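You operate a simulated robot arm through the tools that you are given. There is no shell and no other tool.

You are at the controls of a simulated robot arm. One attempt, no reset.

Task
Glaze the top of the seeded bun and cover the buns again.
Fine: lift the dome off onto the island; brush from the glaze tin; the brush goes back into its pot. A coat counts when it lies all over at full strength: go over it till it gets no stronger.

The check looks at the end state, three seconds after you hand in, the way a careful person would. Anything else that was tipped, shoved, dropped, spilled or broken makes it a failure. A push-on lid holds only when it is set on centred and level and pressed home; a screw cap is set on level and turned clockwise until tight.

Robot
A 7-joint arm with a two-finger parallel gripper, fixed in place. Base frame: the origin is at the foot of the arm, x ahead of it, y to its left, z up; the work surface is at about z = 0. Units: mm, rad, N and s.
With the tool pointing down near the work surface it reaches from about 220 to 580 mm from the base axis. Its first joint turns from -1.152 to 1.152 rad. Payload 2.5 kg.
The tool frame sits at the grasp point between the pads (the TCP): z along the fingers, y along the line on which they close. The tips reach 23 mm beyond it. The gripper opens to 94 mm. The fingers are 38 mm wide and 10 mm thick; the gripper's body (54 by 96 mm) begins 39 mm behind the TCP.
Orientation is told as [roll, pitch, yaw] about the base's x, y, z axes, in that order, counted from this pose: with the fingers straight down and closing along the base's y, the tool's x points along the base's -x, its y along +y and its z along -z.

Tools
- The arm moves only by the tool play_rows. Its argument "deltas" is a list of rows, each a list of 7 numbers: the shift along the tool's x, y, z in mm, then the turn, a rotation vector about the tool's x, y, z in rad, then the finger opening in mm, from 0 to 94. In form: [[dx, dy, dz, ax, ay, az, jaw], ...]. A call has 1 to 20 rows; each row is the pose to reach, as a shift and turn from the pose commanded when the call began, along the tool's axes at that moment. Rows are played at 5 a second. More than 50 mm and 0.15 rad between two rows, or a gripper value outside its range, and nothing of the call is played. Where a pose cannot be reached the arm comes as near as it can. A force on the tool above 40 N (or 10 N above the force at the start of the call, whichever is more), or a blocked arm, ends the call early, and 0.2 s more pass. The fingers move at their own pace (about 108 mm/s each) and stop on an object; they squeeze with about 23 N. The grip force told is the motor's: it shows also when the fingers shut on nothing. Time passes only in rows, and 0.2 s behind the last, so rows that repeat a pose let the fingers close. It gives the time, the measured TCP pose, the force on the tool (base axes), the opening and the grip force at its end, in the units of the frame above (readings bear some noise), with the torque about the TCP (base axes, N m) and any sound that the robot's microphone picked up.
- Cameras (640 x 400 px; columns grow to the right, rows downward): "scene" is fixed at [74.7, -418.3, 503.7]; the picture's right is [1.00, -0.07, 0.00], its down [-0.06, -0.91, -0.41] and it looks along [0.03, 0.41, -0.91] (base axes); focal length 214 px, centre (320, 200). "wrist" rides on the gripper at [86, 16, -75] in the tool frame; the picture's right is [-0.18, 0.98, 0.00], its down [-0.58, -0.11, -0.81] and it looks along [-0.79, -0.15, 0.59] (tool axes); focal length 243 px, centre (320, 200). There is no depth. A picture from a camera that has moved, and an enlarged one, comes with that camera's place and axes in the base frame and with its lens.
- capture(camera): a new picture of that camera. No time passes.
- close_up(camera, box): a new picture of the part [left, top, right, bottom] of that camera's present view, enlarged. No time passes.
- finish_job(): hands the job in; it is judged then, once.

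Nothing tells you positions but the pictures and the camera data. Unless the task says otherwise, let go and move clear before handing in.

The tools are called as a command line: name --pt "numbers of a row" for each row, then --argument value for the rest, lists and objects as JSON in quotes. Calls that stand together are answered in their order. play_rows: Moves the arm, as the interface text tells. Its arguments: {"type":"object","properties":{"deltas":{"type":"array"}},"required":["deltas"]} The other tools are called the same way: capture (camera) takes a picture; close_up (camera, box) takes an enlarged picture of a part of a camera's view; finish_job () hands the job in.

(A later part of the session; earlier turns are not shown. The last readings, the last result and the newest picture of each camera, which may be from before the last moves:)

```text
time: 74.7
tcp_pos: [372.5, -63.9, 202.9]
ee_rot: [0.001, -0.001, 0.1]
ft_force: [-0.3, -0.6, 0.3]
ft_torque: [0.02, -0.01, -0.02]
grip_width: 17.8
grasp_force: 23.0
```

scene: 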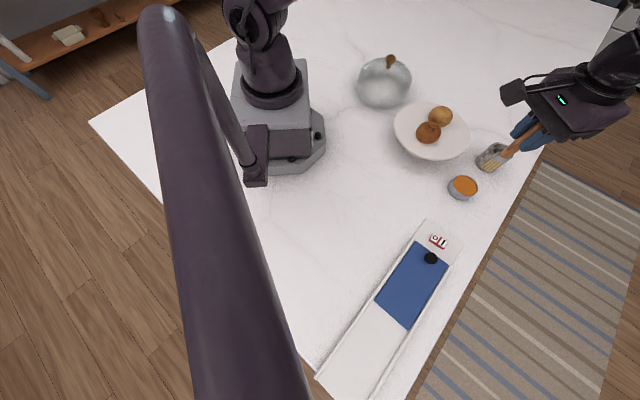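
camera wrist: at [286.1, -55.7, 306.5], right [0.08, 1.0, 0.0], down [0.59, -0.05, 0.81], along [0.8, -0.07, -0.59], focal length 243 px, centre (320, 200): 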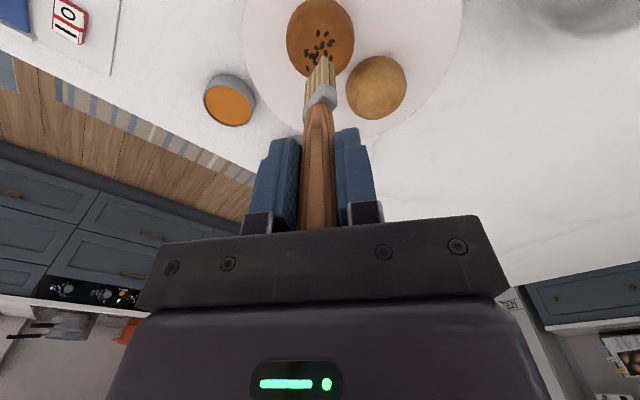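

play_rows --pt "0 0 0.5 0 0 0 0" --pt "0 0 1 0 0 0 0" --pt "0 0 1 0 0 0 0"

close_up --camera "scene" --box '[415, 90, 465, 150]'

```text
time: 75.5
tcp_pos: [373.2, -64.8, 201.0]
ee_rot: [-0.001, 0.0, 0.099]
ft_force: [0.1, -0.1, 0.3]
ft_torque: [-0.04, 0.02, -0.01]
grip_width: 17.8
grasp_force: 22.6
```

```text
6.67 times, centred on (440, 120) of scene
camera zoom: at [74.7, -418.3, 503.7], right [1.0, -0.07, 0.0], down [-0.06, -0.91, -0.41], along [0.03, 0.41, -0.91], focal length 1430 px, centre (-480, 733)
```

zoom: 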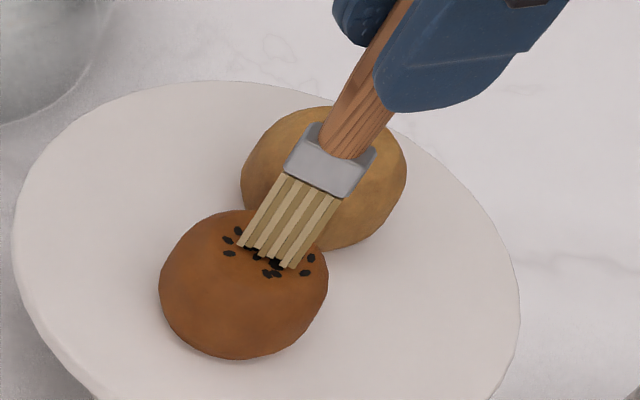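

play_rows --pt "0 0 0.5 0 0 0 0" --pt "0 0 1 0 0 0 0" --pt "0 0 1 0 0 0 0"

```text
time: 76.3
tcp_pos: [373.0, -64.2, 200.8]
ee_rot: [0.0, 0.0, 0.103]
ft_force: [0.0, -0.7, 0.5]
ft_torque: [0.0, 0.03, 0.0]
grip_width: 18.0
grasp_force: 23.2
```

play_rows --pt "0 0 0.5 0 0 0 0" --pt "0 0 1 0 0 0 0" --pt "0 0 1 0 0 0 0"

close_up --camera "scene" --box '[415, 90, 465, 150]'

close_up --camera "wrist" --box '[270, 0, 420, 130]'

```text
time: 77.1
tcp_pos: [372.0, -63.4, 199.6]
ee_rot: [0.0, -0.001, 0.1]
ft_force: [-0.4, -0.2, -0.2]
ft_torque: [0.02, -0.02, -0.01]
grip_width: 18.0
grasp_force: 22.8
```

```text
6.67 times, centred on (440, 120) of scene
camera zoom: at [74.7, -418.3, 503.7], right [1.0, -0.07, 0.0], down [-0.06, -0.91, -0.41], along [0.03, 0.41, -0.91], focal length 1430 px, centre (-480, 733)
```

zoom: 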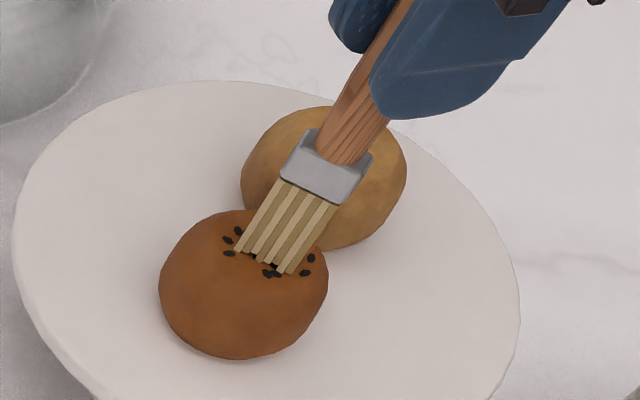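

```text
3.08 times, centred on (345, 65) of wrist
camera zoom: at [286.5, -57.0, 273.7], right [0.08, 1.0, 0.0], down [0.59, -0.05, 0.81], along [0.8, -0.07, -0.59], focal length 746 px, centre (243, 615)
```

zoom: 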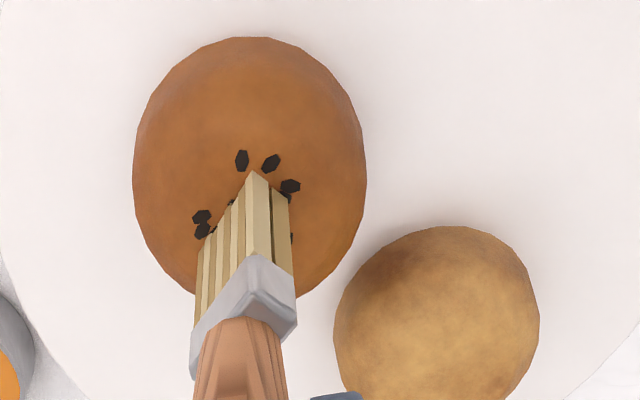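

play_rows --pt "0 0 0.5 0 0 0 0" --pt "0 0 1 0 0 0 0" --pt "0 0 1 0 0 0 0"

```text
time: 77.9
tcp_pos: [373.0, -64.0, 198.3]
ee_rot: [0.0, -0.001, 0.098]
ft_force: [-2.2, -1.0, 10.0]
ft_torque: [-0.04, 0.23, -0.04]
grip_width: 18.2
grasp_force: 23.0
```

Contact with the bun crown: 10 N at TCP z ≈ 198.3. I'll ease slightly and make one short stroke, then look for a mark.

play_rows --pt "0 0 -0.4 0 0 0 0" --pt "0 0 -0.4 0 0 0 0"

close_up --camera "scene" --box '[415, 90, 465, 150]'

close_up --camera "wrist" --box '[270, 0, 420, 130]'

```text
time: 78.5
tcp_pos: [373.2, -64.1, 200.5]
ee_rot: [0.0, -0.001, 0.1]
ft_force: [1.7, -1.1, 4.8]
ft_torque: [-0.06, -0.19, 0.03]
grip_width: 18.2
grasp_force: 22.6
```

```text
6.67 times, centred on (440, 120) of scene
camera zoom: at [74.7, -418.3, 503.7], right [1.0, -0.07, 0.0], down [-0.06, -0.91, -0.41], along [0.03, 0.41, -0.91], focal length 1430 px, centre (-480, 733)
```

zoom: 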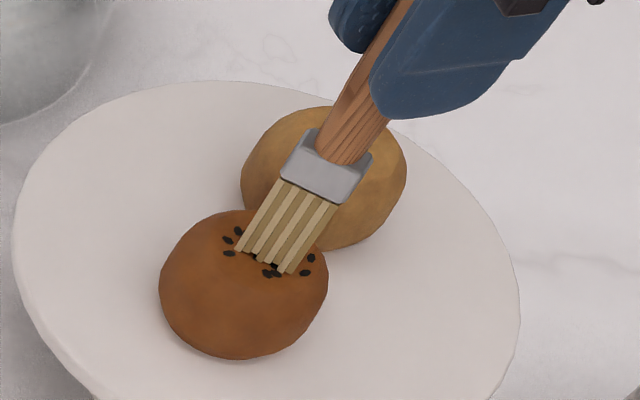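

```text
3.08 times, centred on (345, 65) of wrist
camera zoom: at [286.5, -56.7, 273.4], right [0.08, 1.0, 0.0], down [0.59, -0.05, 0.81], along [0.8, -0.07, -0.59], focal length 746 px, centre (243, 615)
```

zoom: 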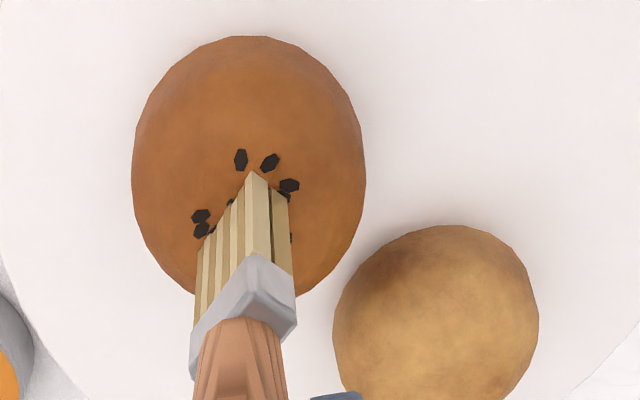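

play_rows --pt "1.5 -1.4 0.1 0 0 0 0" --pt "2.9 -2.7 0.2 0 0 0 0" --pt "4.4 -4.1 0.5 0 0 0 0" --pt "5.9 -5.4 0.8 0 0 0 0"

close_up --camera "scene" --box '[415, 90, 465, 150]'

close_up --camera "wrist" --box '[270, 0, 420, 130]'

```text
time: 79.5
tcp_pos: [368.0, -68.5, 199.8]
ee_rot: [0.0, -0.003, 0.102]
ft_force: [4.5, 5.6, 15.3]
ft_torque: [0.55, -0.44, -0.04]
grip_width: 18.2
grasp_force: 23.2
```

```text
6.67 times, centred on (440, 120) of scene
camera zoom: at [74.7, -418.3, 503.7], right [1.0, -0.07, 0.0], down [-0.06, -0.91, -0.41], along [0.03, 0.41, -0.91], focal length 1430 px, centre (-480, 733)
```

zoom: 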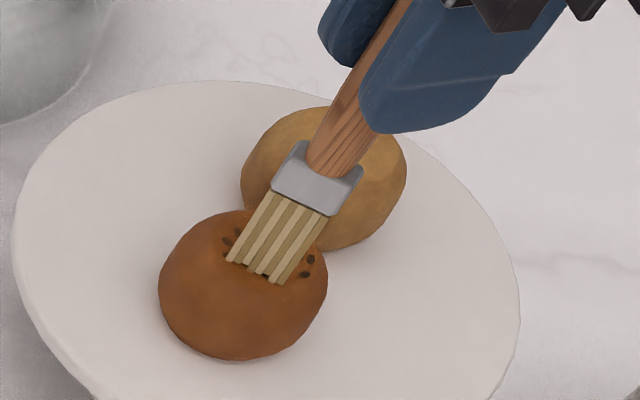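

```text
3.08 times, centred on (345, 65) of wrist
camera zoom: at [281.5, -62.3, 273.0], right [0.08, 1.0, 0.0], down [0.59, -0.05, 0.81], along [0.81, -0.07, -0.59], focal length 746 px, centre (243, 615)
```

zoom: 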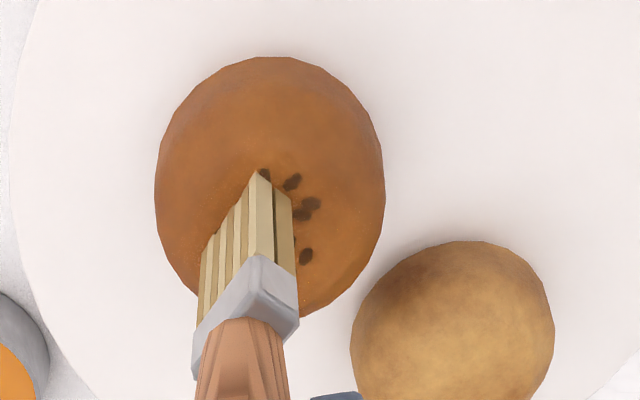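

Glaze is transferring: the seeds and the crown have changed colour. The force was a bit high at 15 N, so I'll lift off and inspect the coat pattern.

play_rows --pt "0 0 -1 0 0 0 0" --pt "0 0 -5 0 0 0 0" --pt "0 0 -15 0 0 0 0" --pt "0 0 -25 0 0 0 0" --pt "0 0 -35 0 0 0 0" --pt "0 0 -35 0 0 0 0"

close_up --camera "scene" --box '[415, 90, 465, 150]'

close_up --camera "wrist" --box '[270, 0, 420, 130]'

```text
time: 80.9
tcp_pos: [366.9, -71.9, 232.7]
ee_rot: [0.001, 0.0, 0.101]
ft_force: [-1.4, 0.0, 0.0]
ft_torque: [-0.03, 0.02, 0.0]
grip_width: 17.9
grasp_force: 23.2
```

```text
6.67 times, centred on (440, 120) of scene
camera zoom: at [74.7, -418.3, 503.7], right [1.0, -0.07, 0.0], down [-0.06, -0.91, -0.41], along [0.03, 0.41, -0.91], focal length 1430 px, centre (-480, 733)
```

zoom: 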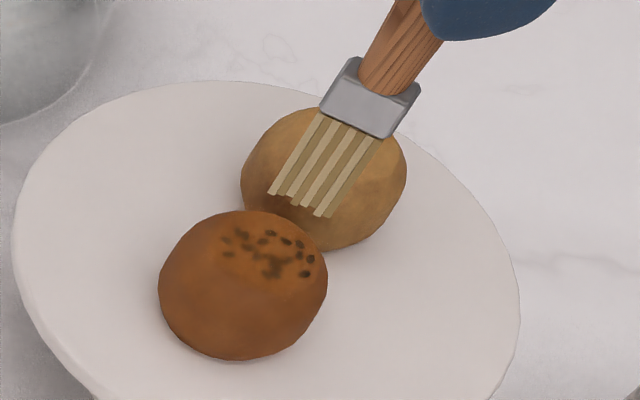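

```text
3.08 times, centred on (345, 65) of wrist
camera zoom: at [280.6, -63.1, 307.7], right [0.08, 1.0, 0.0], down [0.59, -0.05, 0.81], along [0.8, -0.07, -0.59], focal length 746 px, centre (243, 615)
```

zoom: 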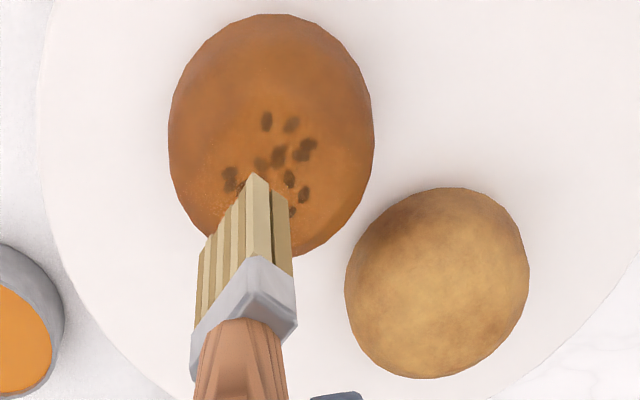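

The coat shows as an orange film over the crown and seeds. I'll now make light, slow strokes across the bun, following its curve at the contact height I found.

play_rows --pt "-2.2 3.3 17.8 0 0 0 0" --pt "-4.4 5.4 27.8 0 0 0 0" --pt "-4.4 5.4 32.8 0 0 0 0" --pt "-4.4 5.4 34.0 0 0 0 0" --pt "-6.6 7.5 34.1 0 0 0 0" --pt "-8.8 9.5 34.2 0 0 0 0" --pt "-11.0 11.6 34.4 0 0 0 0" --pt "-13.1 13.6 34.7 0 0 0 0" --pt "-15.3 15.7 35.3 0 0 0 0" --pt "-13.1 13.6 34.7 0 0 0 0" --pt "-11.0 11.6 34.4 0 0 0 0" --pt "-8.8 9.5 34.2 0 0 0 0"

close_up --camera "wrist" --box '[270, 0, 420, 130]'

close_up --camera "scene" --box '[415, 90, 465, 150]'

```text
time: 83.5
tcp_pos: [374.2, -59.6, 199.6]
ee_rot: [0.002, -0.001, 0.102]
ft_force: [0.9, 1.5, 2.2]
ft_torque: [0.09, -0.12, 0.02]
grip_width: 18.0
grasp_force: 23.4
```

```text
3.08 times, centred on (345, 65) of wrist
camera zoom: at [288.1, -52.3, 273.1], right [0.08, 1.0, 0.0], down [0.59, -0.05, 0.81], along [0.8, -0.07, -0.59], focal length 746 px, centre (243, 615)
```

zoom: 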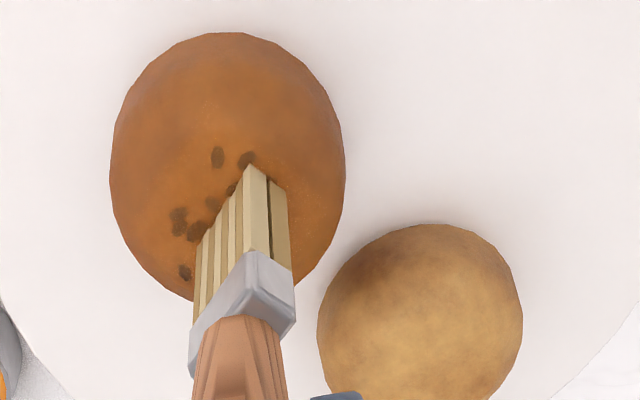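

```text
6.67 times, centred on (440, 120) of scene
camera zoom: at [74.7, -418.3, 503.7], right [1.0, -0.07, 0.0], down [-0.06, -0.91, -0.41], along [0.03, 0.41, -0.91], focal length 1430 px, centre (-480, 733)
```

zoom: 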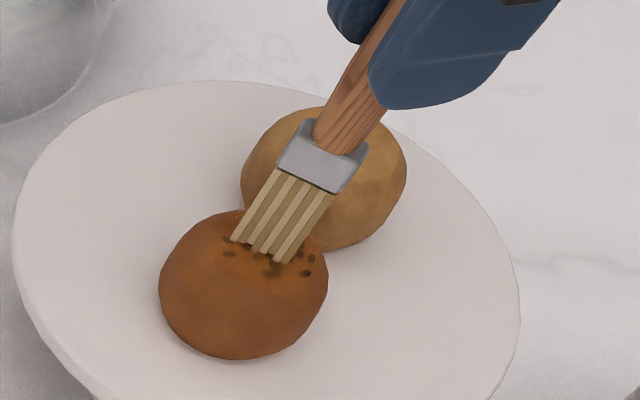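

The force is a light 2 N. I'll continue to the other side and return along a parallel lane.

play_rows --pt "2.2 -2.1 -0.1 0 0 0 0" --pt "4.4 -4.1 -0.1 0 0 0 0" --pt "6.6 -6.2 -0.1 0 0 0 0" --pt "8.7 -8.2 0 0 0 0 0" --pt "10.9 -10.3 0.2 0 0 0 0" --pt "13.1 -12.3 0.5 0 0 0 0" --pt "15.3 -14.4 1.1 0 0 0 0" --pt "17.5 -16.5 1.9 0 0 0 0" --pt "20.0 -13.5 1.7 0 0 0 0" --pt "20.8 -8.6 1.1 0 0 0 0" --pt "18.6 -6.5 0.5 0 0 0 0" --pt "16.4 -4.5 0.2 0 0 0 0" --pt "14.2 -2.4 0 0 0 0 0" --pt "12.1 -0.4 -0.1 0 0 0 0" --pt "9.9 1.7 -0.1 0 0 0 0" --pt "7.7 3.7 -0.1 0 0 0 0" --pt "5.5 5.8 0 0 0 0 0" --pt "3.3 7.9 0.2 0 0 0 0" --pt "1.1 9.9 0.5 0 0 0 0"

close_up --camera "wrist" --box '[270, 0, 420, 130]'

close_up --camera "scene" --box '[415, 90, 465, 150]'

```text
time: 87.5
tcp_pos: [373.9, -50.3, 199.6]
ee_rot: [-0.001, -0.001, 0.103]
ft_force: [0.2, 0.7, -0.5]
ft_torque: [0.0, 0.0, 0.02]
grip_width: 18.1
grasp_force: 22.8
```

```text
3.08 times, centred on (345, 65) of wrist
camera zoom: at [286.9, -42.7, 272.8], right [0.08, 1.0, 0.0], down [0.59, -0.05, 0.81], along [0.8, -0.07, -0.59], focal length 746 px, centre (243, 615)
```

zoom: 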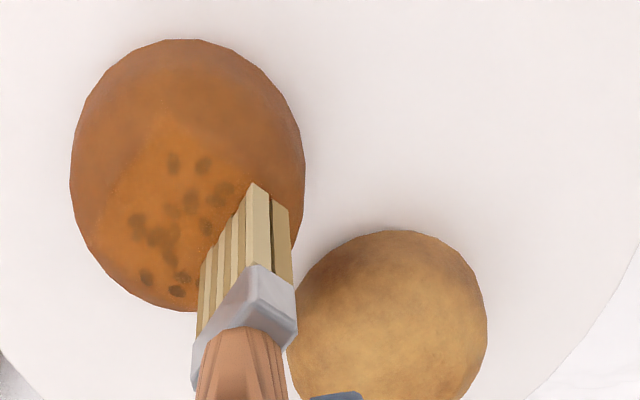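

```text
6.67 times, centred on (440, 120) of scene
camera zoom: at [74.7, -418.3, 503.7], right [1.0, -0.07, 0.0], down [-0.06, -0.91, -0.41], along [0.03, 0.41, -0.91], focal length 1430 px, centre (-480, 733)
```

zoom: 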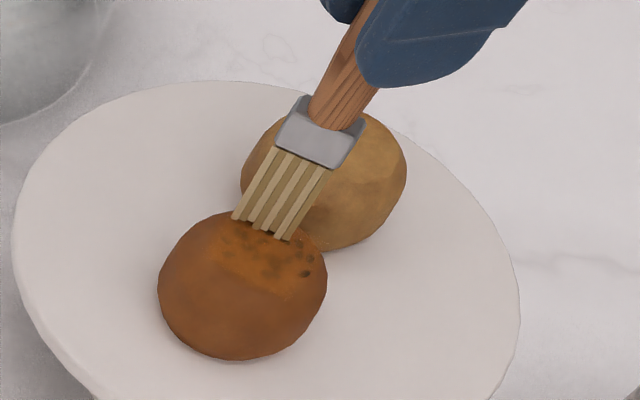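

Coat is building on the crown. The true bun centre looks about 2 mm nearer to the robot than I assumed, so I'll adjust and paint the outer lane on the +q side.

play_rows --pt "3 3 0.4 0 0 0 0" --pt "5.5 5.8 0.9 0 0 0 0" --pt "7.7 3.7 0.35 0 0 0 0" --pt "9.9 1.7 0 0 0 0 0" --pt "12.1 -0.4 -0.1 0 0 0 0" --pt "14.2 -2.4 -0.1 0 0 0 0" --pt "16.4 -4.5 -0.1 0 0 0 0"

play_rows --pt "2.2 -2.0 0 0 0 0 0" --pt "4.4 -4.1 0.05 0 0 0 0" --pt "6.6 -6.2 0.3 0 0 0 0" --pt "8.8 -8.2 0.8 0 0 0 0" --pt "10.9 -10.3 1.5 0 0 0 0"

close_up --camera "wrist" --box '[270, 0, 420, 130]'

close_up --camera "scene" --box '[415, 90, 465, 150]'

```text
time: 89.1
tcp_pos: [357.7, -56.3, 199.0]
ee_rot: [0.0, -0.001, 0.099]
ft_force: [0.8, -0.1, 0.2]
ft_torque: [0.0, 0.03, -0.02]
grip_width: 17.9
grasp_force: 22.7
```

```text
time: 90.3
tcp_pos: [349.1, -66.7, 198.2]
ee_rot: [-0.001, -0.003, 0.101]
ft_force: [0.1, 3.8, 8.5]
ft_torque: [0.37, -0.07, 0.06]
grip_width: 17.9
grasp_force: 23.2
```

```text
3.08 times, centred on (345, 65) of wrist
camera zoom: at [261.4, -59.9, 271.4], right [0.08, 1.0, 0.0], down [0.59, -0.05, 0.81], along [0.81, -0.07, -0.59], focal length 746 px, centre (243, 615)
```

zoom: 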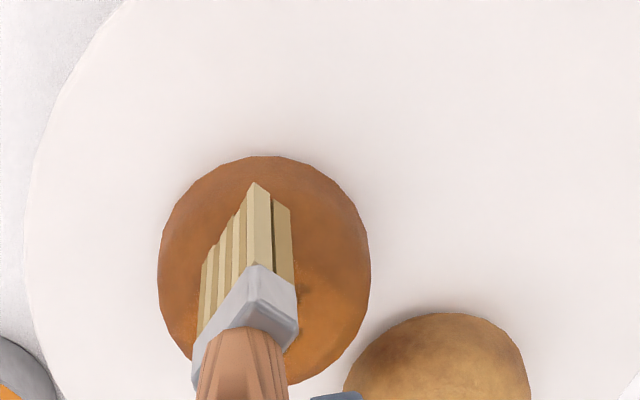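

```text
6.67 times, centred on (440, 120) of scene
camera zoom: at [74.7, -418.3, 503.7], right [1.0, -0.07, 0.0], down [-0.06, -0.91, -0.41], along [0.03, 0.41, -0.91], focal length 1430 px, centre (-480, 733)
```

zoom: 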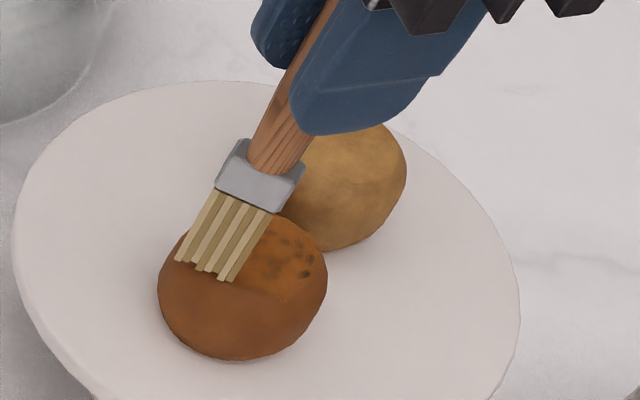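

The stroke at the near edge pressed with 8.5 N and the bun stayed put. I'll lift and step aside for a clear look at the coverage.

play_rows --pt "0 0 -3 0 0 0 0" --pt "0 0 -12 0 0 0 0" --pt "0 -5 -25 0 0 0 0" --pt "0 -15 -35 0 0 0 0" --pt "0 -28 -40 0 0 0 0" --pt "0 -40 -40 0 0 0 0" --pt "0 -50 -40 0 0 0 0" --pt "0 -50 -40 0 0 0 0"

capture --camera "wrist"

close_up --camera "scene" --box '[415, 110, 450, 150]'

```text
time: 92.1
tcp_pos: [351.9, -117.8, 237.1]
ee_rot: [-0.001, -0.001, 0.1]
ft_force: [-1.5, 0.6, 0.2]
ft_torque: [0.0, 0.0, 0.01]
grip_width: 18.1
grasp_force: 23.2
```

```text
taken
camera wrist: at [266.3, -110.0, 311.3], right [0.09, 1.0, 0.0], down [0.59, -0.05, 0.81], along [0.8, -0.07, -0.59], focal length 243 px, centre (320, 200)
```

wrist: 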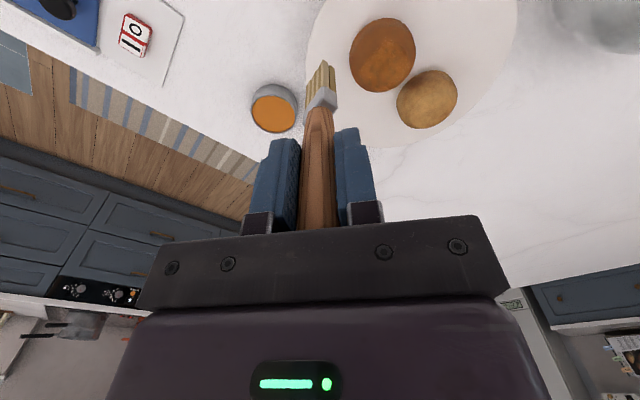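

```text
10.00 times, centred on (432, 130) of scene
camera zoom: at [74.7, -418.3, 503.7], right [1.0, -0.07, 0.0], down [-0.06, -0.91, -0.41], along [0.03, 0.41, -0.91], focal length 2145 px, centre (-805, 900)
```

zoom: 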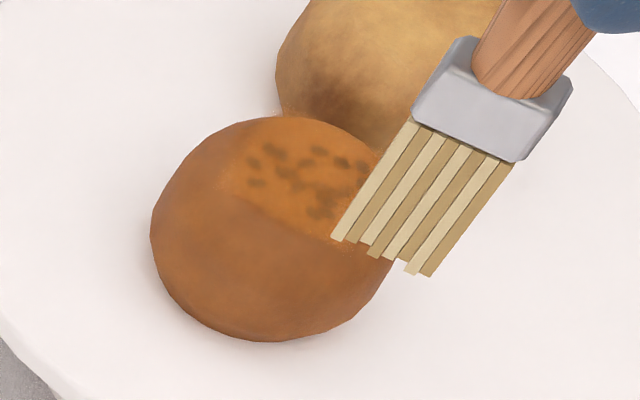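

close_up --camera "wrist" --box '[335, 10, 430, 100]'

```text
4.44 times, centred on (382, 55) of wrist
camera zoom: at [266.3, -110.0, 311.3], right [0.09, 1.0, 0.0], down [0.59, -0.05, 0.81], along [0.8, -0.07, -0.59], focal length 1078 px, centre (42, 844)
```

zoom: 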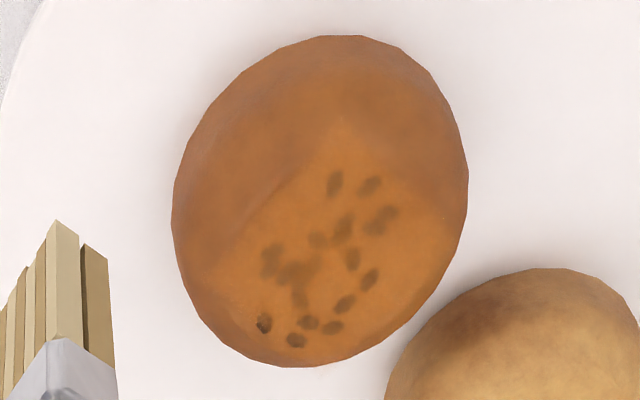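

Coverage is clear now: the far/right half of the crown is coated, and the near-left side (towards −x, −y) is still bare past a straight edge. I'll re-dip before covering that side.

play_rows --pt "-3 -2.5 0 0 0 0 0" --pt "-10 -8.4 0 0 0 0 0" --pt "-20 -16.8 0 0 0 0 0" --pt "-32 -27 0 0 0 0 0" --pt "-44 -37 0 0 0 0 0" --pt "-56 -47 0 0 0 0 0" --pt "-68 -57 0 0 0 0 0" --pt "-80 -67.3 0 0 0 0 0" --pt "-90 -75.7 0 0 0 0 0" --pt "-96.6 -81.3 0 0 0 0 0" --pt "-96.6 -81.3 20 0 0 0 0" --pt "-96.6 -81.3 42 0 0 0 0" --pt "-96.6 -81.3 62 0 0 0 0" --pt "-96.6 -81.3 80 0 0 0 0" --pt "-96.6 -81.3 94 0 0 0 0" --pt "-96.6 -81.3 104 0 0 0 0" --pt "-96.6 -81.3 109 0 0 0 0" --pt "-96.6 -81.3 111.5 0 0 0 0"

play_rows --pt "0 0 0.6 0 0 0 0" --pt "0 0 1.2 0 0 0 0" --pt "0 0 1.2 0 0 0 0"

```text
time: 95.9
tcp_pos: [455.8, -186.7, 124.9]
ee_rot: [0.001, 0.001, 0.099]
ft_force: [-1.0, -0.2, 0.2]
ft_torque: [0.0, 0.02, 0.01]
grip_width: 18.0
grasp_force: 23.3
```

```text
time: 96.7
tcp_pos: [455.9, -188.0, 124.2]
ee_rot: [0.001, 0.001, 0.099]
ft_force: [-0.2, 0.8, -1.2]
ft_torque: [0.02, 0.02, 0.01]
grip_width: 18.0
grasp_force: 23.7
```

play_rows --pt "0 0 0.6 0 0 0 0" --pt "0 0 1.0 0 0 0 0" --pt "0 0 1.0 0 0 0 0"

```text
time: 97.5
tcp_pos: [456.7, -187.2, 123.7]
ee_rot: [0.001, -0.002, 0.1]
ft_force: [0.4, -0.9, 0.1]
ft_torque: [0.0, 0.02, 0.03]
grip_width: 18.0
grasp_force: 22.6
```

play_rows --pt "0 0 0.5 0 0 0 0" --pt "0 0 1.0 0 0 0 0" --pt "0 0 1.0 0 0 0 0"

```text
time: 98.3
tcp_pos: [456.6, -188.3, 122.7]
ee_rot: [0.001, -0.003, 0.1]
ft_force: [-3.1, 0.2, 8.0]
ft_torque: [0.07, 0.37, 0.04]
grip_width: 18.0
grasp_force: 22.4
```

The tip touches the glaze at 8 N again. The contact height tells me the brush has slid about 1.7 mm up in the grip, which explains the weak later strokes. I'll dwell, lift and return to the bun with corrected heights.

play_rows --pt "0 0 0 0 0 0 0" --pt "0 0 0 0 0 0 0" --pt "0 0 0 0 0 0 0" --pt "0 0 0 0 0 0 0" --pt "0 0 -2 0 0 0 0" --pt "0 0 -6 0 0 0 0" --pt "0 0 -10 0 0 0 0" --pt "0 0 -10 0 0 0 0" --pt "0 0 -10 0 0 0 0" --pt "0 0 -10 0 0 0 0" --pt "0 0 -20 0 0 0 0" --pt "0 0 -35 0 0 0 0" --pt "0 0 -50 0 0 0 0" --pt "0 0 -65 0 0 0 0" --pt "0 0 -80 0 0 0 0" --pt "0 0 -93 0 0 0 0" --pt "0 0 -98 0 0 0 0"

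play_rows --pt "2 4 0 0 0 0 0" --pt "7 12.4 0 0 0 0 0" --pt "13 23 0 0 0 0 0" --pt "20 35.4 0 0 0 0 0" --pt "27 47.8 0 0 0 0 0" --pt "34 60 0 0 0 0 0" --pt "41 72.5 0 0 0 0 0" --pt "48 85 0 0 0 0 0" --pt "55 97.3 0 0 0 0 0" --pt "62 109.7 0 0 0 0 0" --pt "68 120.3 0 0 0 0 0" --pt "72 127.4 0 0 0 0 0" --pt "73.9 130.7 4 0 0 0 0" --pt "73.9 130.7 10 0 0 0 0" --pt "73.9 130.7 16 0 0 0 0" --pt "73.9 130.7 20 0 0 0 0" --pt "73.9 130.7 22 0 0 0 0"

```text
time: 101.9
tcp_pos: [456.4, -188.1, 220.4]
ee_rot: [0.001, 0.0, 0.099]
ft_force: [-0.4, -0.2, 0.0]
ft_torque: [0.01, -0.03, 0.01]
grip_width: 18.4
grasp_force: 23.1
```

```text
time: 105.5
tcp_pos: [369.3, -65.6, 198.2]
ee_rot: [0.0, 0.0, 0.099]
ft_force: [0.7, -0.4, 0.6]
ft_torque: [-0.01, 0.0, 0.01]
grip_width: 18.0
grasp_force: 23.5
```

play_rows --pt "0 0 0.5 0 0 0 0" --pt "0 0 1.0 0 0 0 0" --pt "0 0 1.0 0 0 0 0"

```text
time: 106.3
tcp_pos: [370.3, -65.8, 198.1]
ee_rot: [0.0, -0.002, 0.098]
ft_force: [-0.2, -1.2, 3.4]
ft_torque: [0.0, 0.14, 0.01]
grip_width: 18.2
grasp_force: 22.8
```

Light contact of 3.4 N at the crown. I'll stroke towards the bare side, checking force along the way.

play_rows --pt "2.2 -2.1 0.2 0 0 0 0" --pt "4.4 -4.1 0.2 0 0 0 0" --pt "6.6 -6.2 0.4 0 0 0 0" --pt "8.7 -8.2 0.8 0 0 0 0"

play_rows --pt "2.2 -2.1 0.6 0 0 0 0" --pt "4.4 -4.1 1.5 0 0 0 0"

close_up --camera "scene" --box '[415, 90, 465, 150]'

```text
time: 107.3
tcp_pos: [362.6, -75.3, 197.2]
ee_rot: [0.001, -0.003, 0.102]
ft_force: [2.0, 3.1, 9.6]
ft_torque: [0.29, -0.25, -0.01]
grip_width: 17.9
grasp_force: 22.7
```

```text
time: 107.9
tcp_pos: [359.2, -78.3, 195.6]
ee_rot: [0.001, -0.005, 0.103]
ft_force: [2.5, 7.0, 22.3]
ft_torque: [0.92, -0.23, -0.01]
grip_width: 18.8
grasp_force: 23.4
```

```text
6.67 times, centred on (440, 120) of scene
camera zoom: at [74.6, -418.3, 503.8], right [1.0, -0.07, 0.0], down [-0.06, -0.91, -0.41], along [0.03, 0.41, -0.91], focal length 1430 px, centre (-480, 733)
```

zoom: 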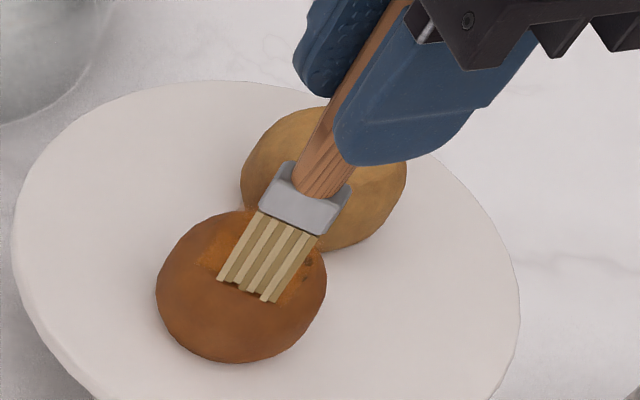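

Too much pressure there (22 N): the bun is flatter than modelled, and the brush is being dragged to a tilt. I'll lift off at once and check the brush and bun.

play_rows --pt "0 0 -1.5 0 0 0 0" --pt "0 0 -5 0 0 0 0" --pt "0 0 -15 0 0 0 0" --pt "0 0 -25 0 0 0 0" --pt "0 0 -35 0 0 0 0" --pt "0 0 -35 0 0 0 0"

close_up --camera "scene" --box '[415, 90, 465, 150]'

close_up --camera "wrist" --box '[270, 0, 420, 130]'

close_up --camera "scene" --box '[395, 20, 515, 140]'

```text
time: 109.3
tcp_pos: [358.4, -78.6, 230.4]
ee_rot: [-0.001, 0.001, 0.102]
ft_force: [-0.2, -0.4, -0.7]
ft_torque: [0.0, 0.01, 0.01]
grip_width: 17.8
grasp_force: 23.3
```

```text
6.67 times, centred on (440, 120) of scene
camera zoom: at [74.7, -418.3, 503.7], right [1.0, -0.07, 0.0], down [-0.06, -0.91, -0.41], along [0.03, 0.41, -0.91], focal length 1430 px, centre (-480, 733)
```

zoom: 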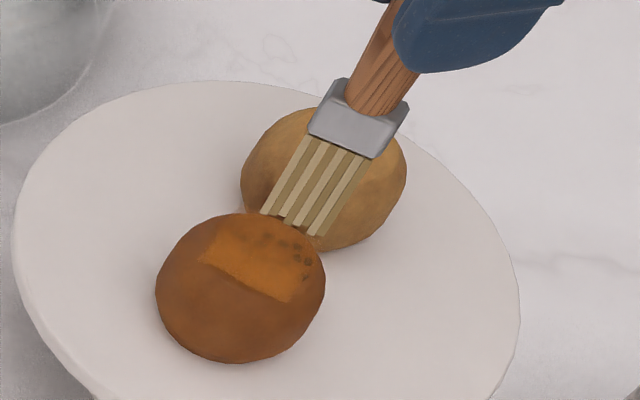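

```text
3.08 times, centred on (345, 65) of wrist
camera zoom: at [271.5, -71.7, 304.6], right [0.08, 1.0, 0.0], down [0.59, -0.05, 0.81], along [0.8, -0.07, -0.59], focal length 746 px, centre (243, 615)
```

zoom: 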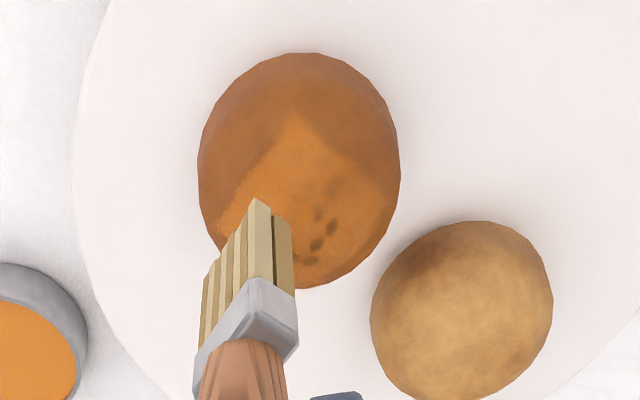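

```text
3.33 times, centred on (455, 80) of scene
camera zoom: at [74.7, -418.3, 503.7], right [1.0, -0.07, 0.0], down [-0.06, -0.91, -0.41], along [0.03, 0.41, -0.91], focal length 715 px, centre (-130, 600)
```

zoom: 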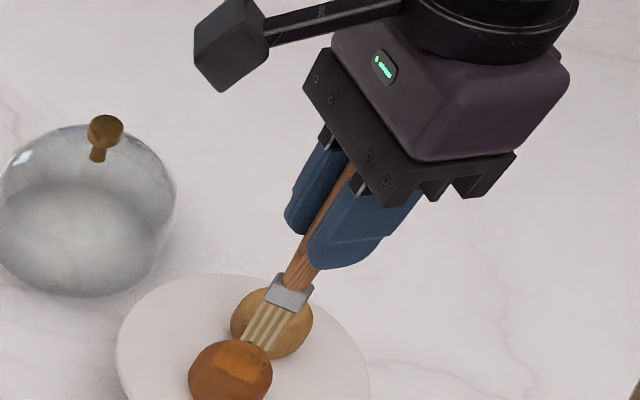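

The coat now shows as a clear, strong orange patch exactly where the bristle face passed. The brush has tipped about 3° about the finger axis, so the tip sits about 5 mm further in +x. To avoid more of that, I'll stroke along the finger-closing direction with light force. First I'll re-find crown contact.

play_rows --pt "-3 5 5 0 0 0 0" --pt "-6 10 12 0 0 0 0" --pt "-8.2 13.6 20 0 0 0 0" --pt "-8.2 13.6 27 0 0 0 0" --pt "-8.2 13.6 31 0 0 0 0" --pt "-8.2 13.6 32 0 0 0 0"

play_rows --pt "0 0 0.5 0 0 0 0" --pt "0 0 1 0 0 0 0" --pt "0 0 1 0 0 0 0"

```text
time: 110.7
tcp_pos: [365.2, -65.7, 198.1]
ee_rot: [0.001, 0.0, 0.099]
ft_force: [0.5, 1.1, -0.3]
ft_torque: [0.0, 0.01, 0.0]
grip_width: 17.8
grasp_force: 23.0
```

```text
time: 111.5
tcp_pos: [364.3, -63.8, 196.6]
ee_rot: [0.001, 0.0, 0.102]
ft_force: [-0.9, 0.5, -0.8]
ft_torque: [0.06, 0.0, -0.02]
grip_width: 18.1
grasp_force: 23.3
```

play_rows --pt "0 0 0.5 0 0 0 0" --pt "0 0 1 0 0 0 0" --pt "0 0 1 0 0 0 0"

```text
time: 112.3
tcp_pos: [364.8, -65.0, 196.6]
ee_rot: [-0.001, -0.003, 0.1]
ft_force: [-0.8, -0.7, 4.6]
ft_torque: [0.02, 0.06, 0.03]
grip_width: 18.0
grasp_force: 22.7
```

Light contact re-found: 4.6 N at commanded z = 195.7. Now strokes along the finger axis.

play_rows --pt "0 4 0 0 0 0 0" --pt "0 8 0 0 0 0 0" --pt "0 12 0.15 0 0 0 0" --pt "0 16 0.5 0 0 0 0"

play_rows --pt "0 4 0.6 0 0 0 0" --pt "0 8 1.5 0 0 0 0"

close_up --camera "wrist" --box '[270, 0, 420, 130]'

close_up --camera "scene" --box '[415, 90, 465, 150]'

```text
time: 113.3
tcp_pos: [364.3, -51.0, 196.3]
ee_rot: [-0.001, -0.003, 0.1]
ft_force: [-0.8, -5.6, 15.9]
ft_torque: [-0.7, 0.19, 0.01]
grip_width: 18.2
grasp_force: 23.8
```

```text
time: 113.9
tcp_pos: [362.9, -41.3, 196.4]
ee_rot: [0.0, -0.004, 0.102]
ft_force: [-0.1, -6.7, 24.4]
ft_torque: [-0.8, -0.05, -0.02]
grip_width: 18.7
grasp_force: 23.1
```

```text
3.08 times, centred on (345, 65) of wrist
camera zoom: at [276.9, -33.7, 268.8], right [0.08, 1.0, 0.0], down [0.59, -0.05, 0.81], along [0.81, -0.07, -0.59], focal length 746 px, centre (243, 615)
```

zoom: 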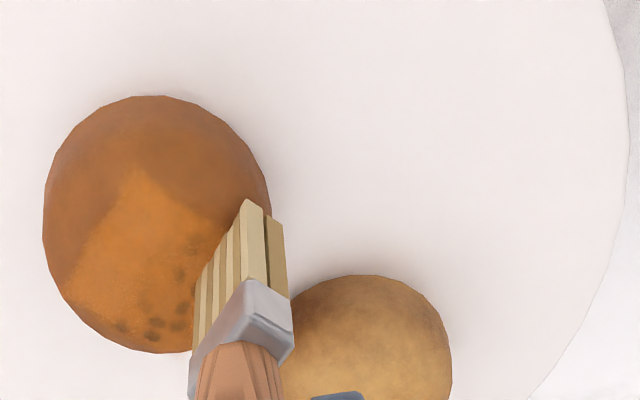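

```text
6.67 times, centred on (440, 120) of scene
camera zoom: at [74.6, -418.3, 503.8], right [1.0, -0.07, 0.0], down [-0.06, -0.91, -0.41], along [0.03, 0.41, -0.91], focal length 1430 px, centre (-480, 733)
```

zoom: 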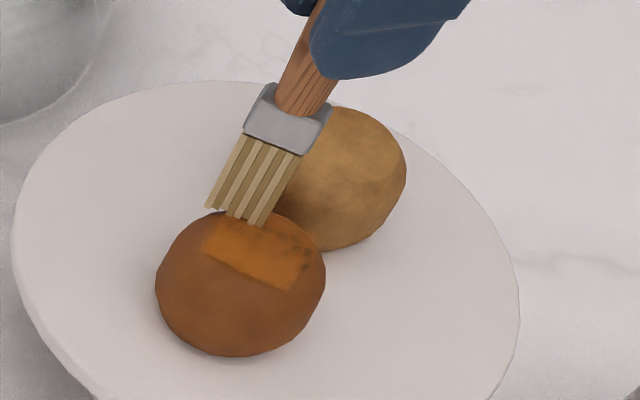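

Again heavier than intended (24 N), because the bun is flatter and the arm more compliant than I assumed. I'll lift and check that the bun is unmoved.

play_rows --pt "0 -1 -2 0 0 0 0" --pt "0 -1 -6 0 0 0 0" --pt "0 -1 -16 0 0 0 0" --pt "0 -1 -28 0 0 0 0" --pt "0 -1 -38 0 0 0 0" --pt "0 -1 -38 0 0 0 0"

close_up --camera "scene" --box '[415, 90, 465, 150]'

close_up --camera "wrist" --box '[250, 0, 400, 130]'

```text
time: 115.3
tcp_pos: [363.0, -41.5, 232.2]
ee_rot: [0.0, 0.0, 0.099]
ft_force: [1.1, 0.0, -0.7]
ft_torque: [-0.04, 0.0, -0.02]
grip_width: 18.1
grasp_force: 22.8
```

```text
6.67 times, centred on (440, 120) of scene
camera zoom: at [74.7, -418.3, 503.7], right [1.0, -0.07, 0.0], down [-0.06, -0.91, -0.41], along [0.03, 0.41, -0.91], focal length 1430 px, centre (-480, 733)
```

zoom: 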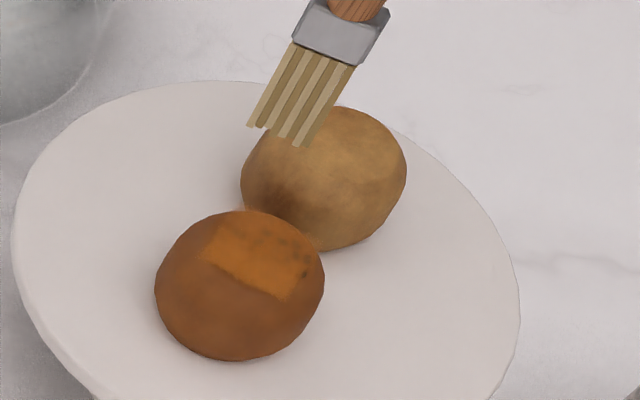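

```text
3.08 times, centred on (325, 65) of wrist
camera zoom: at [276.1, -34.7, 306.4], right [0.08, 1.0, 0.0], down [0.59, -0.05, 0.81], along [0.8, -0.07, -0.59], focal length 746 px, centre (305, 615)
```

zoom: 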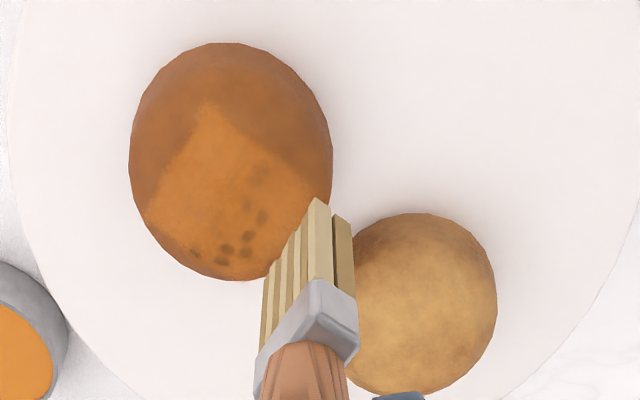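

The bun is essentially unmoved. The coated patch is a band, leaving the near side (−x, −y) and the outer ring bare. To reach the sloped ring I'll tilt the brush so its face lies flat against that side. First I'll move to the −x/−y side and tilt by 25°.

play_rows --pt "6 -8 0 0 0 0 0" --pt "16 -21 0 0 0 0 0" --pt "27 -36 0 0 0 0 0" --pt "38 -50 0 0 0 0 0" --pt "47 -62 0 0 0 0 0" --pt "53 -70.4 0 0 0 0 0" --pt "53 -70.4 5 -0.06 -0.064 0 0" --pt "53 -70.4 10 -0.13 -0.138 0 0" --pt "53 -70.4 15 -0.2 -0.212 0 0" --pt "53 -70.4 20 -0.26 -0.276 0 0" --pt "53 -70.4 22.4 -0.299 -0.317 0 0" --pt "53 -70.4 22.4 -0.299 -0.317 0 0"

capture --camera "wrist"

close_up --camera "scene" --box '[380, 60, 480, 170]'

```text
time: 117.9
tcp_pos: [317.1, -117.2, 209.8]
ee_rot: [0.311, -0.315, 0.053]
ft_force: [-0.9, -0.2, -0.8]
ft_torque: [0.01, 0.01, -0.01]
grip_width: 18.2
grasp_force: 23.1
```

```text
taken
camera wrist: at [213.3, -130.0, 255.0], right [0.03, 0.94, 0.34], down [0.34, -0.33, 0.88], along [0.94, 0.09, -0.33], focal length 243 px, centre (320, 200)
```

wrist: 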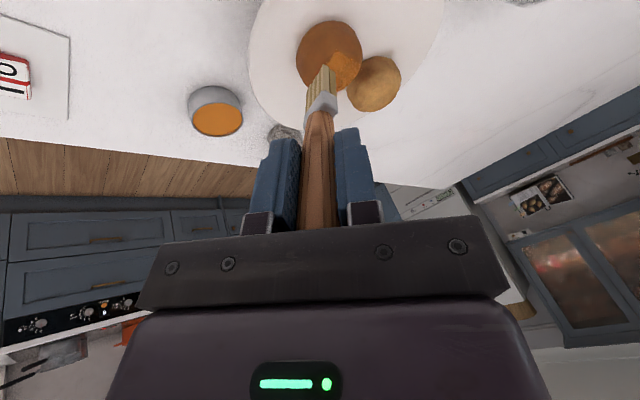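

```text
3.64 times, centred on (430, 115) of scene
camera zoom: at [74.7, -418.3, 503.7], right [1.0, -0.07, 0.0], down [-0.06, -0.91, -0.41], along [0.03, 0.41, -0.91], focal length 780 px, centre (-80, 509)
```

zoom: 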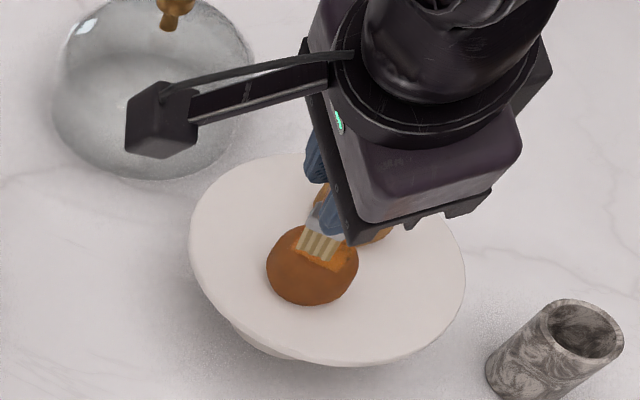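

close_up --camera "wrist" --box '[270, 0, 420, 120]'

```text
3.33 times, centred on (345, 60) of wrist
camera zoom: at [213.3, -130.0, 255.0], right [0.03, 0.94, 0.34], down [0.34, -0.33, 0.88], along [0.94, 0.09, -0.33], focal length 809 px, centre (237, 667)
```

zoom: 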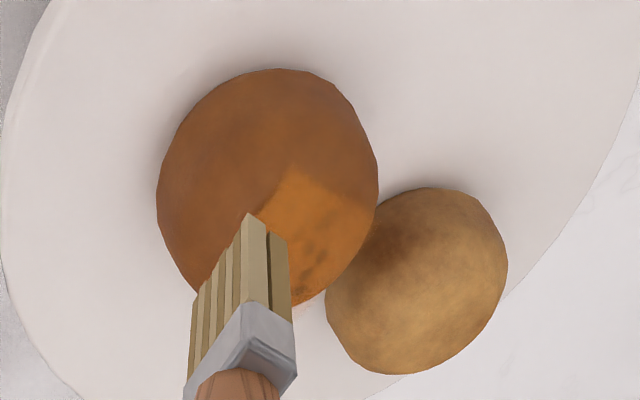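

play_rows --pt "0 0 6 0 0 0 0" --pt "0 0 13 0 0 0 0" --pt "0 0 19 0 0 0 0" --pt "0 0 23 0 0 0 0" --pt "0 0 25 0 0 0 0"

play_rows --pt "0 0 0.7 0 0 0 0" --pt "0 0 1.5 0 0 0 0" --pt "0 0 1.5 0 0 0 0"

close_up --camera "wrist" --box '[270, 0, 420, 120]'

```text
time: 119.1
tcp_pos: [324.6, -108.8, 186.5]
ee_rot: [0.309, -0.313, 0.05]
ft_force: [-0.7, 0.1, 0.1]
ft_torque: [-0.02, -0.02, -0.01]
grip_width: 18.1
grasp_force: 23.5
```

```text
time: 119.9
tcp_pos: [324.1, -109.1, 186.0]
ee_rot: [0.308, -0.313, 0.053]
ft_force: [-0.3, 0.7, 0.1]
ft_torque: [-0.02, 0.01, 0.03]
grip_width: 18.0
grasp_force: 22.8
```

```text
3.33 times, centred on (345, 60) of wrist
camera zoom: at [220.4, -121.8, 230.8], right [0.04, 0.94, 0.34], down [0.34, -0.33, 0.88], along [0.94, 0.09, -0.34], focal length 809 px, centre (237, 667)
```

zoom: 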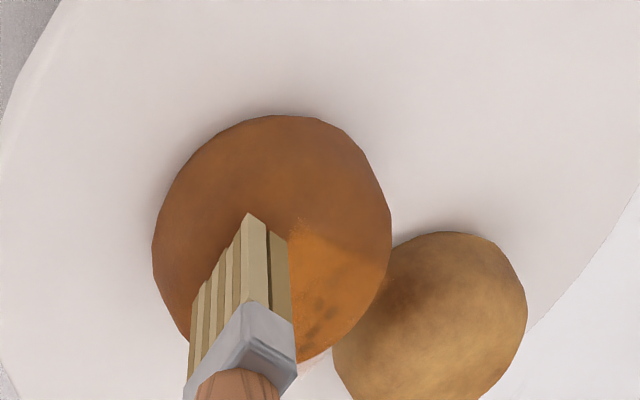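

play_rows --pt "0 0 0.7 0 0 0 0" --pt "0 0 1.5 0 0 0 0" --pt "0 0 1.5 0 0 0 0"

play_rows --pt "0 0 0.5 0 0 0 0" --pt "0 0 1 0 0 0 0" --pt "0 0 1 0 0 0 0"

```text
time: 120.7
tcp_pos: [325.7, -108.4, 184.7]
ee_rot: [0.308, -0.314, 0.05]
ft_force: [-4.1, -2.3, 10.3]
ft_torque: [0.12, 0.08, 0.03]
grip_width: 17.8
grasp_force: 23.5
```

```text
time: 121.5
tcp_pos: [326.8, -108.8, 185.0]
ee_rot: [0.308, -0.314, 0.051]
ft_force: [-6.2, -5.7, 23.7]
ft_torque: [0.14, -0.13, 0.06]
grip_width: 18.1
grasp_force: 22.7
```

Contact found, but my second step pressed too far at 24 N. I'll back off to a light touch.

play_rows --pt "0 0 -0.7 0 0 0 0" --pt "0 0 -1.4 0 0 0 0"

```text
time: 122.1
tcp_pos: [325.3, -108.1, 185.0]
ee_rot: [0.31, -0.314, 0.053]
ft_force: [1.2, -3.3, 6.1]
ft_torque: [-0.09, -0.28, -0.14]
grip_width: 18.1
grasp_force: 22.8
```

play_rows --pt "1.7 1.8 0 0 0 0 0" --pt "3.4 3.6 0 0 0 0 0" --pt "5.1 5.5 0.1 0 0 0 0" --pt "6.9 7.3 0.3 0 0 0 0" --pt "5.1 5.5 0.1 0 0 0 0" --pt "3.4 3.6 0 0 0 0 0" --pt "1.7 1.8 0 0 0 0 0" --pt "0 0 0 0 0 0 0"

close_up --camera "wrist" --box '[270, 0, 420, 120]'

```text
time: 123.9
tcp_pos: [325.7, -109.1, 184.3]
ee_rot: [0.31, -0.314, 0.048]
ft_force: [0.3, -0.2, -1.0]
ft_torque: [-0.01, 0.01, 0.03]
grip_width: 17.9
grasp_force: 22.7
```

```text
3.33 times, centred on (345, 60) of wrist
camera zoom: at [220.6, -121.4, 229.8], right [0.04, 0.94, 0.34], down [0.34, -0.33, 0.88], along [0.94, 0.09, -0.34], focal length 809 px, centre (237, 667)
```

zoom: 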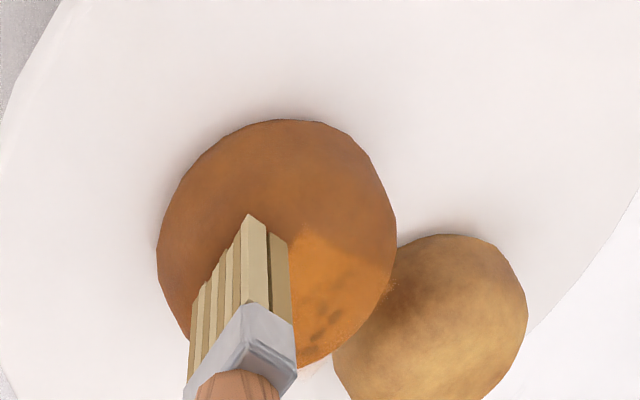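

close_up --camera "wrist" --box '[330, 50, 400, 110]'

capture --camera "scene"

```text
6.67 times, centred on (365, 80) of wrist
camera zoom: at [220.6, -121.4, 229.8], right [0.04, 0.94, 0.34], down [0.34, -0.33, 0.88], along [0.94, 0.09, -0.34], focal length 1618 px, centre (20, 1000)
```

zoom: 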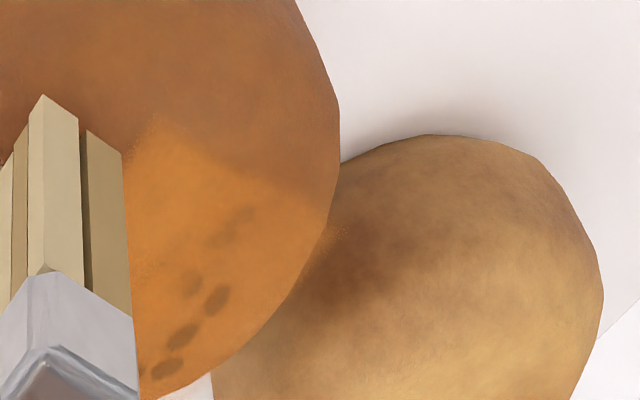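

```text
taken
```

scene: 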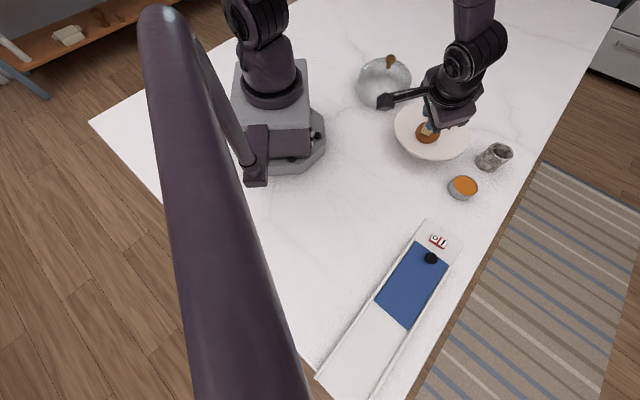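

play_rows --pt "0 0 0.4 0 0 0 0" --pt "0 0 0.7 0 0 0 0"

```text
time: 124.5
tcp_pos: [323.9, -108.7, 184.2]
ee_rot: [0.31, -0.313, 0.05]
ft_force: [0.4, 0.2, 1.6]
ft_torque: [0.03, 0.01, 0.0]
grip_width: 18.3
grasp_force: 23.1
```

play_rows --pt "0 0 0.4 0 0 0 0" --pt "-1.7 -1.8 0.4 0 0 0 0" --pt "-3.4 -3.6 0.4 0 0 0 0" --pt "-5.1 -5.5 0.5 0 0 0 0"

```text
time: 125.5
tcp_pos: [330.4, -114.2, 183.8]
ee_rot: [0.31, -0.312, 0.051]
ft_force: [-1.7, 0.2, 2.5]
ft_torque: [0.11, 0.05, 0.02]
grip_width: 18.5
grasp_force: 23.3
```

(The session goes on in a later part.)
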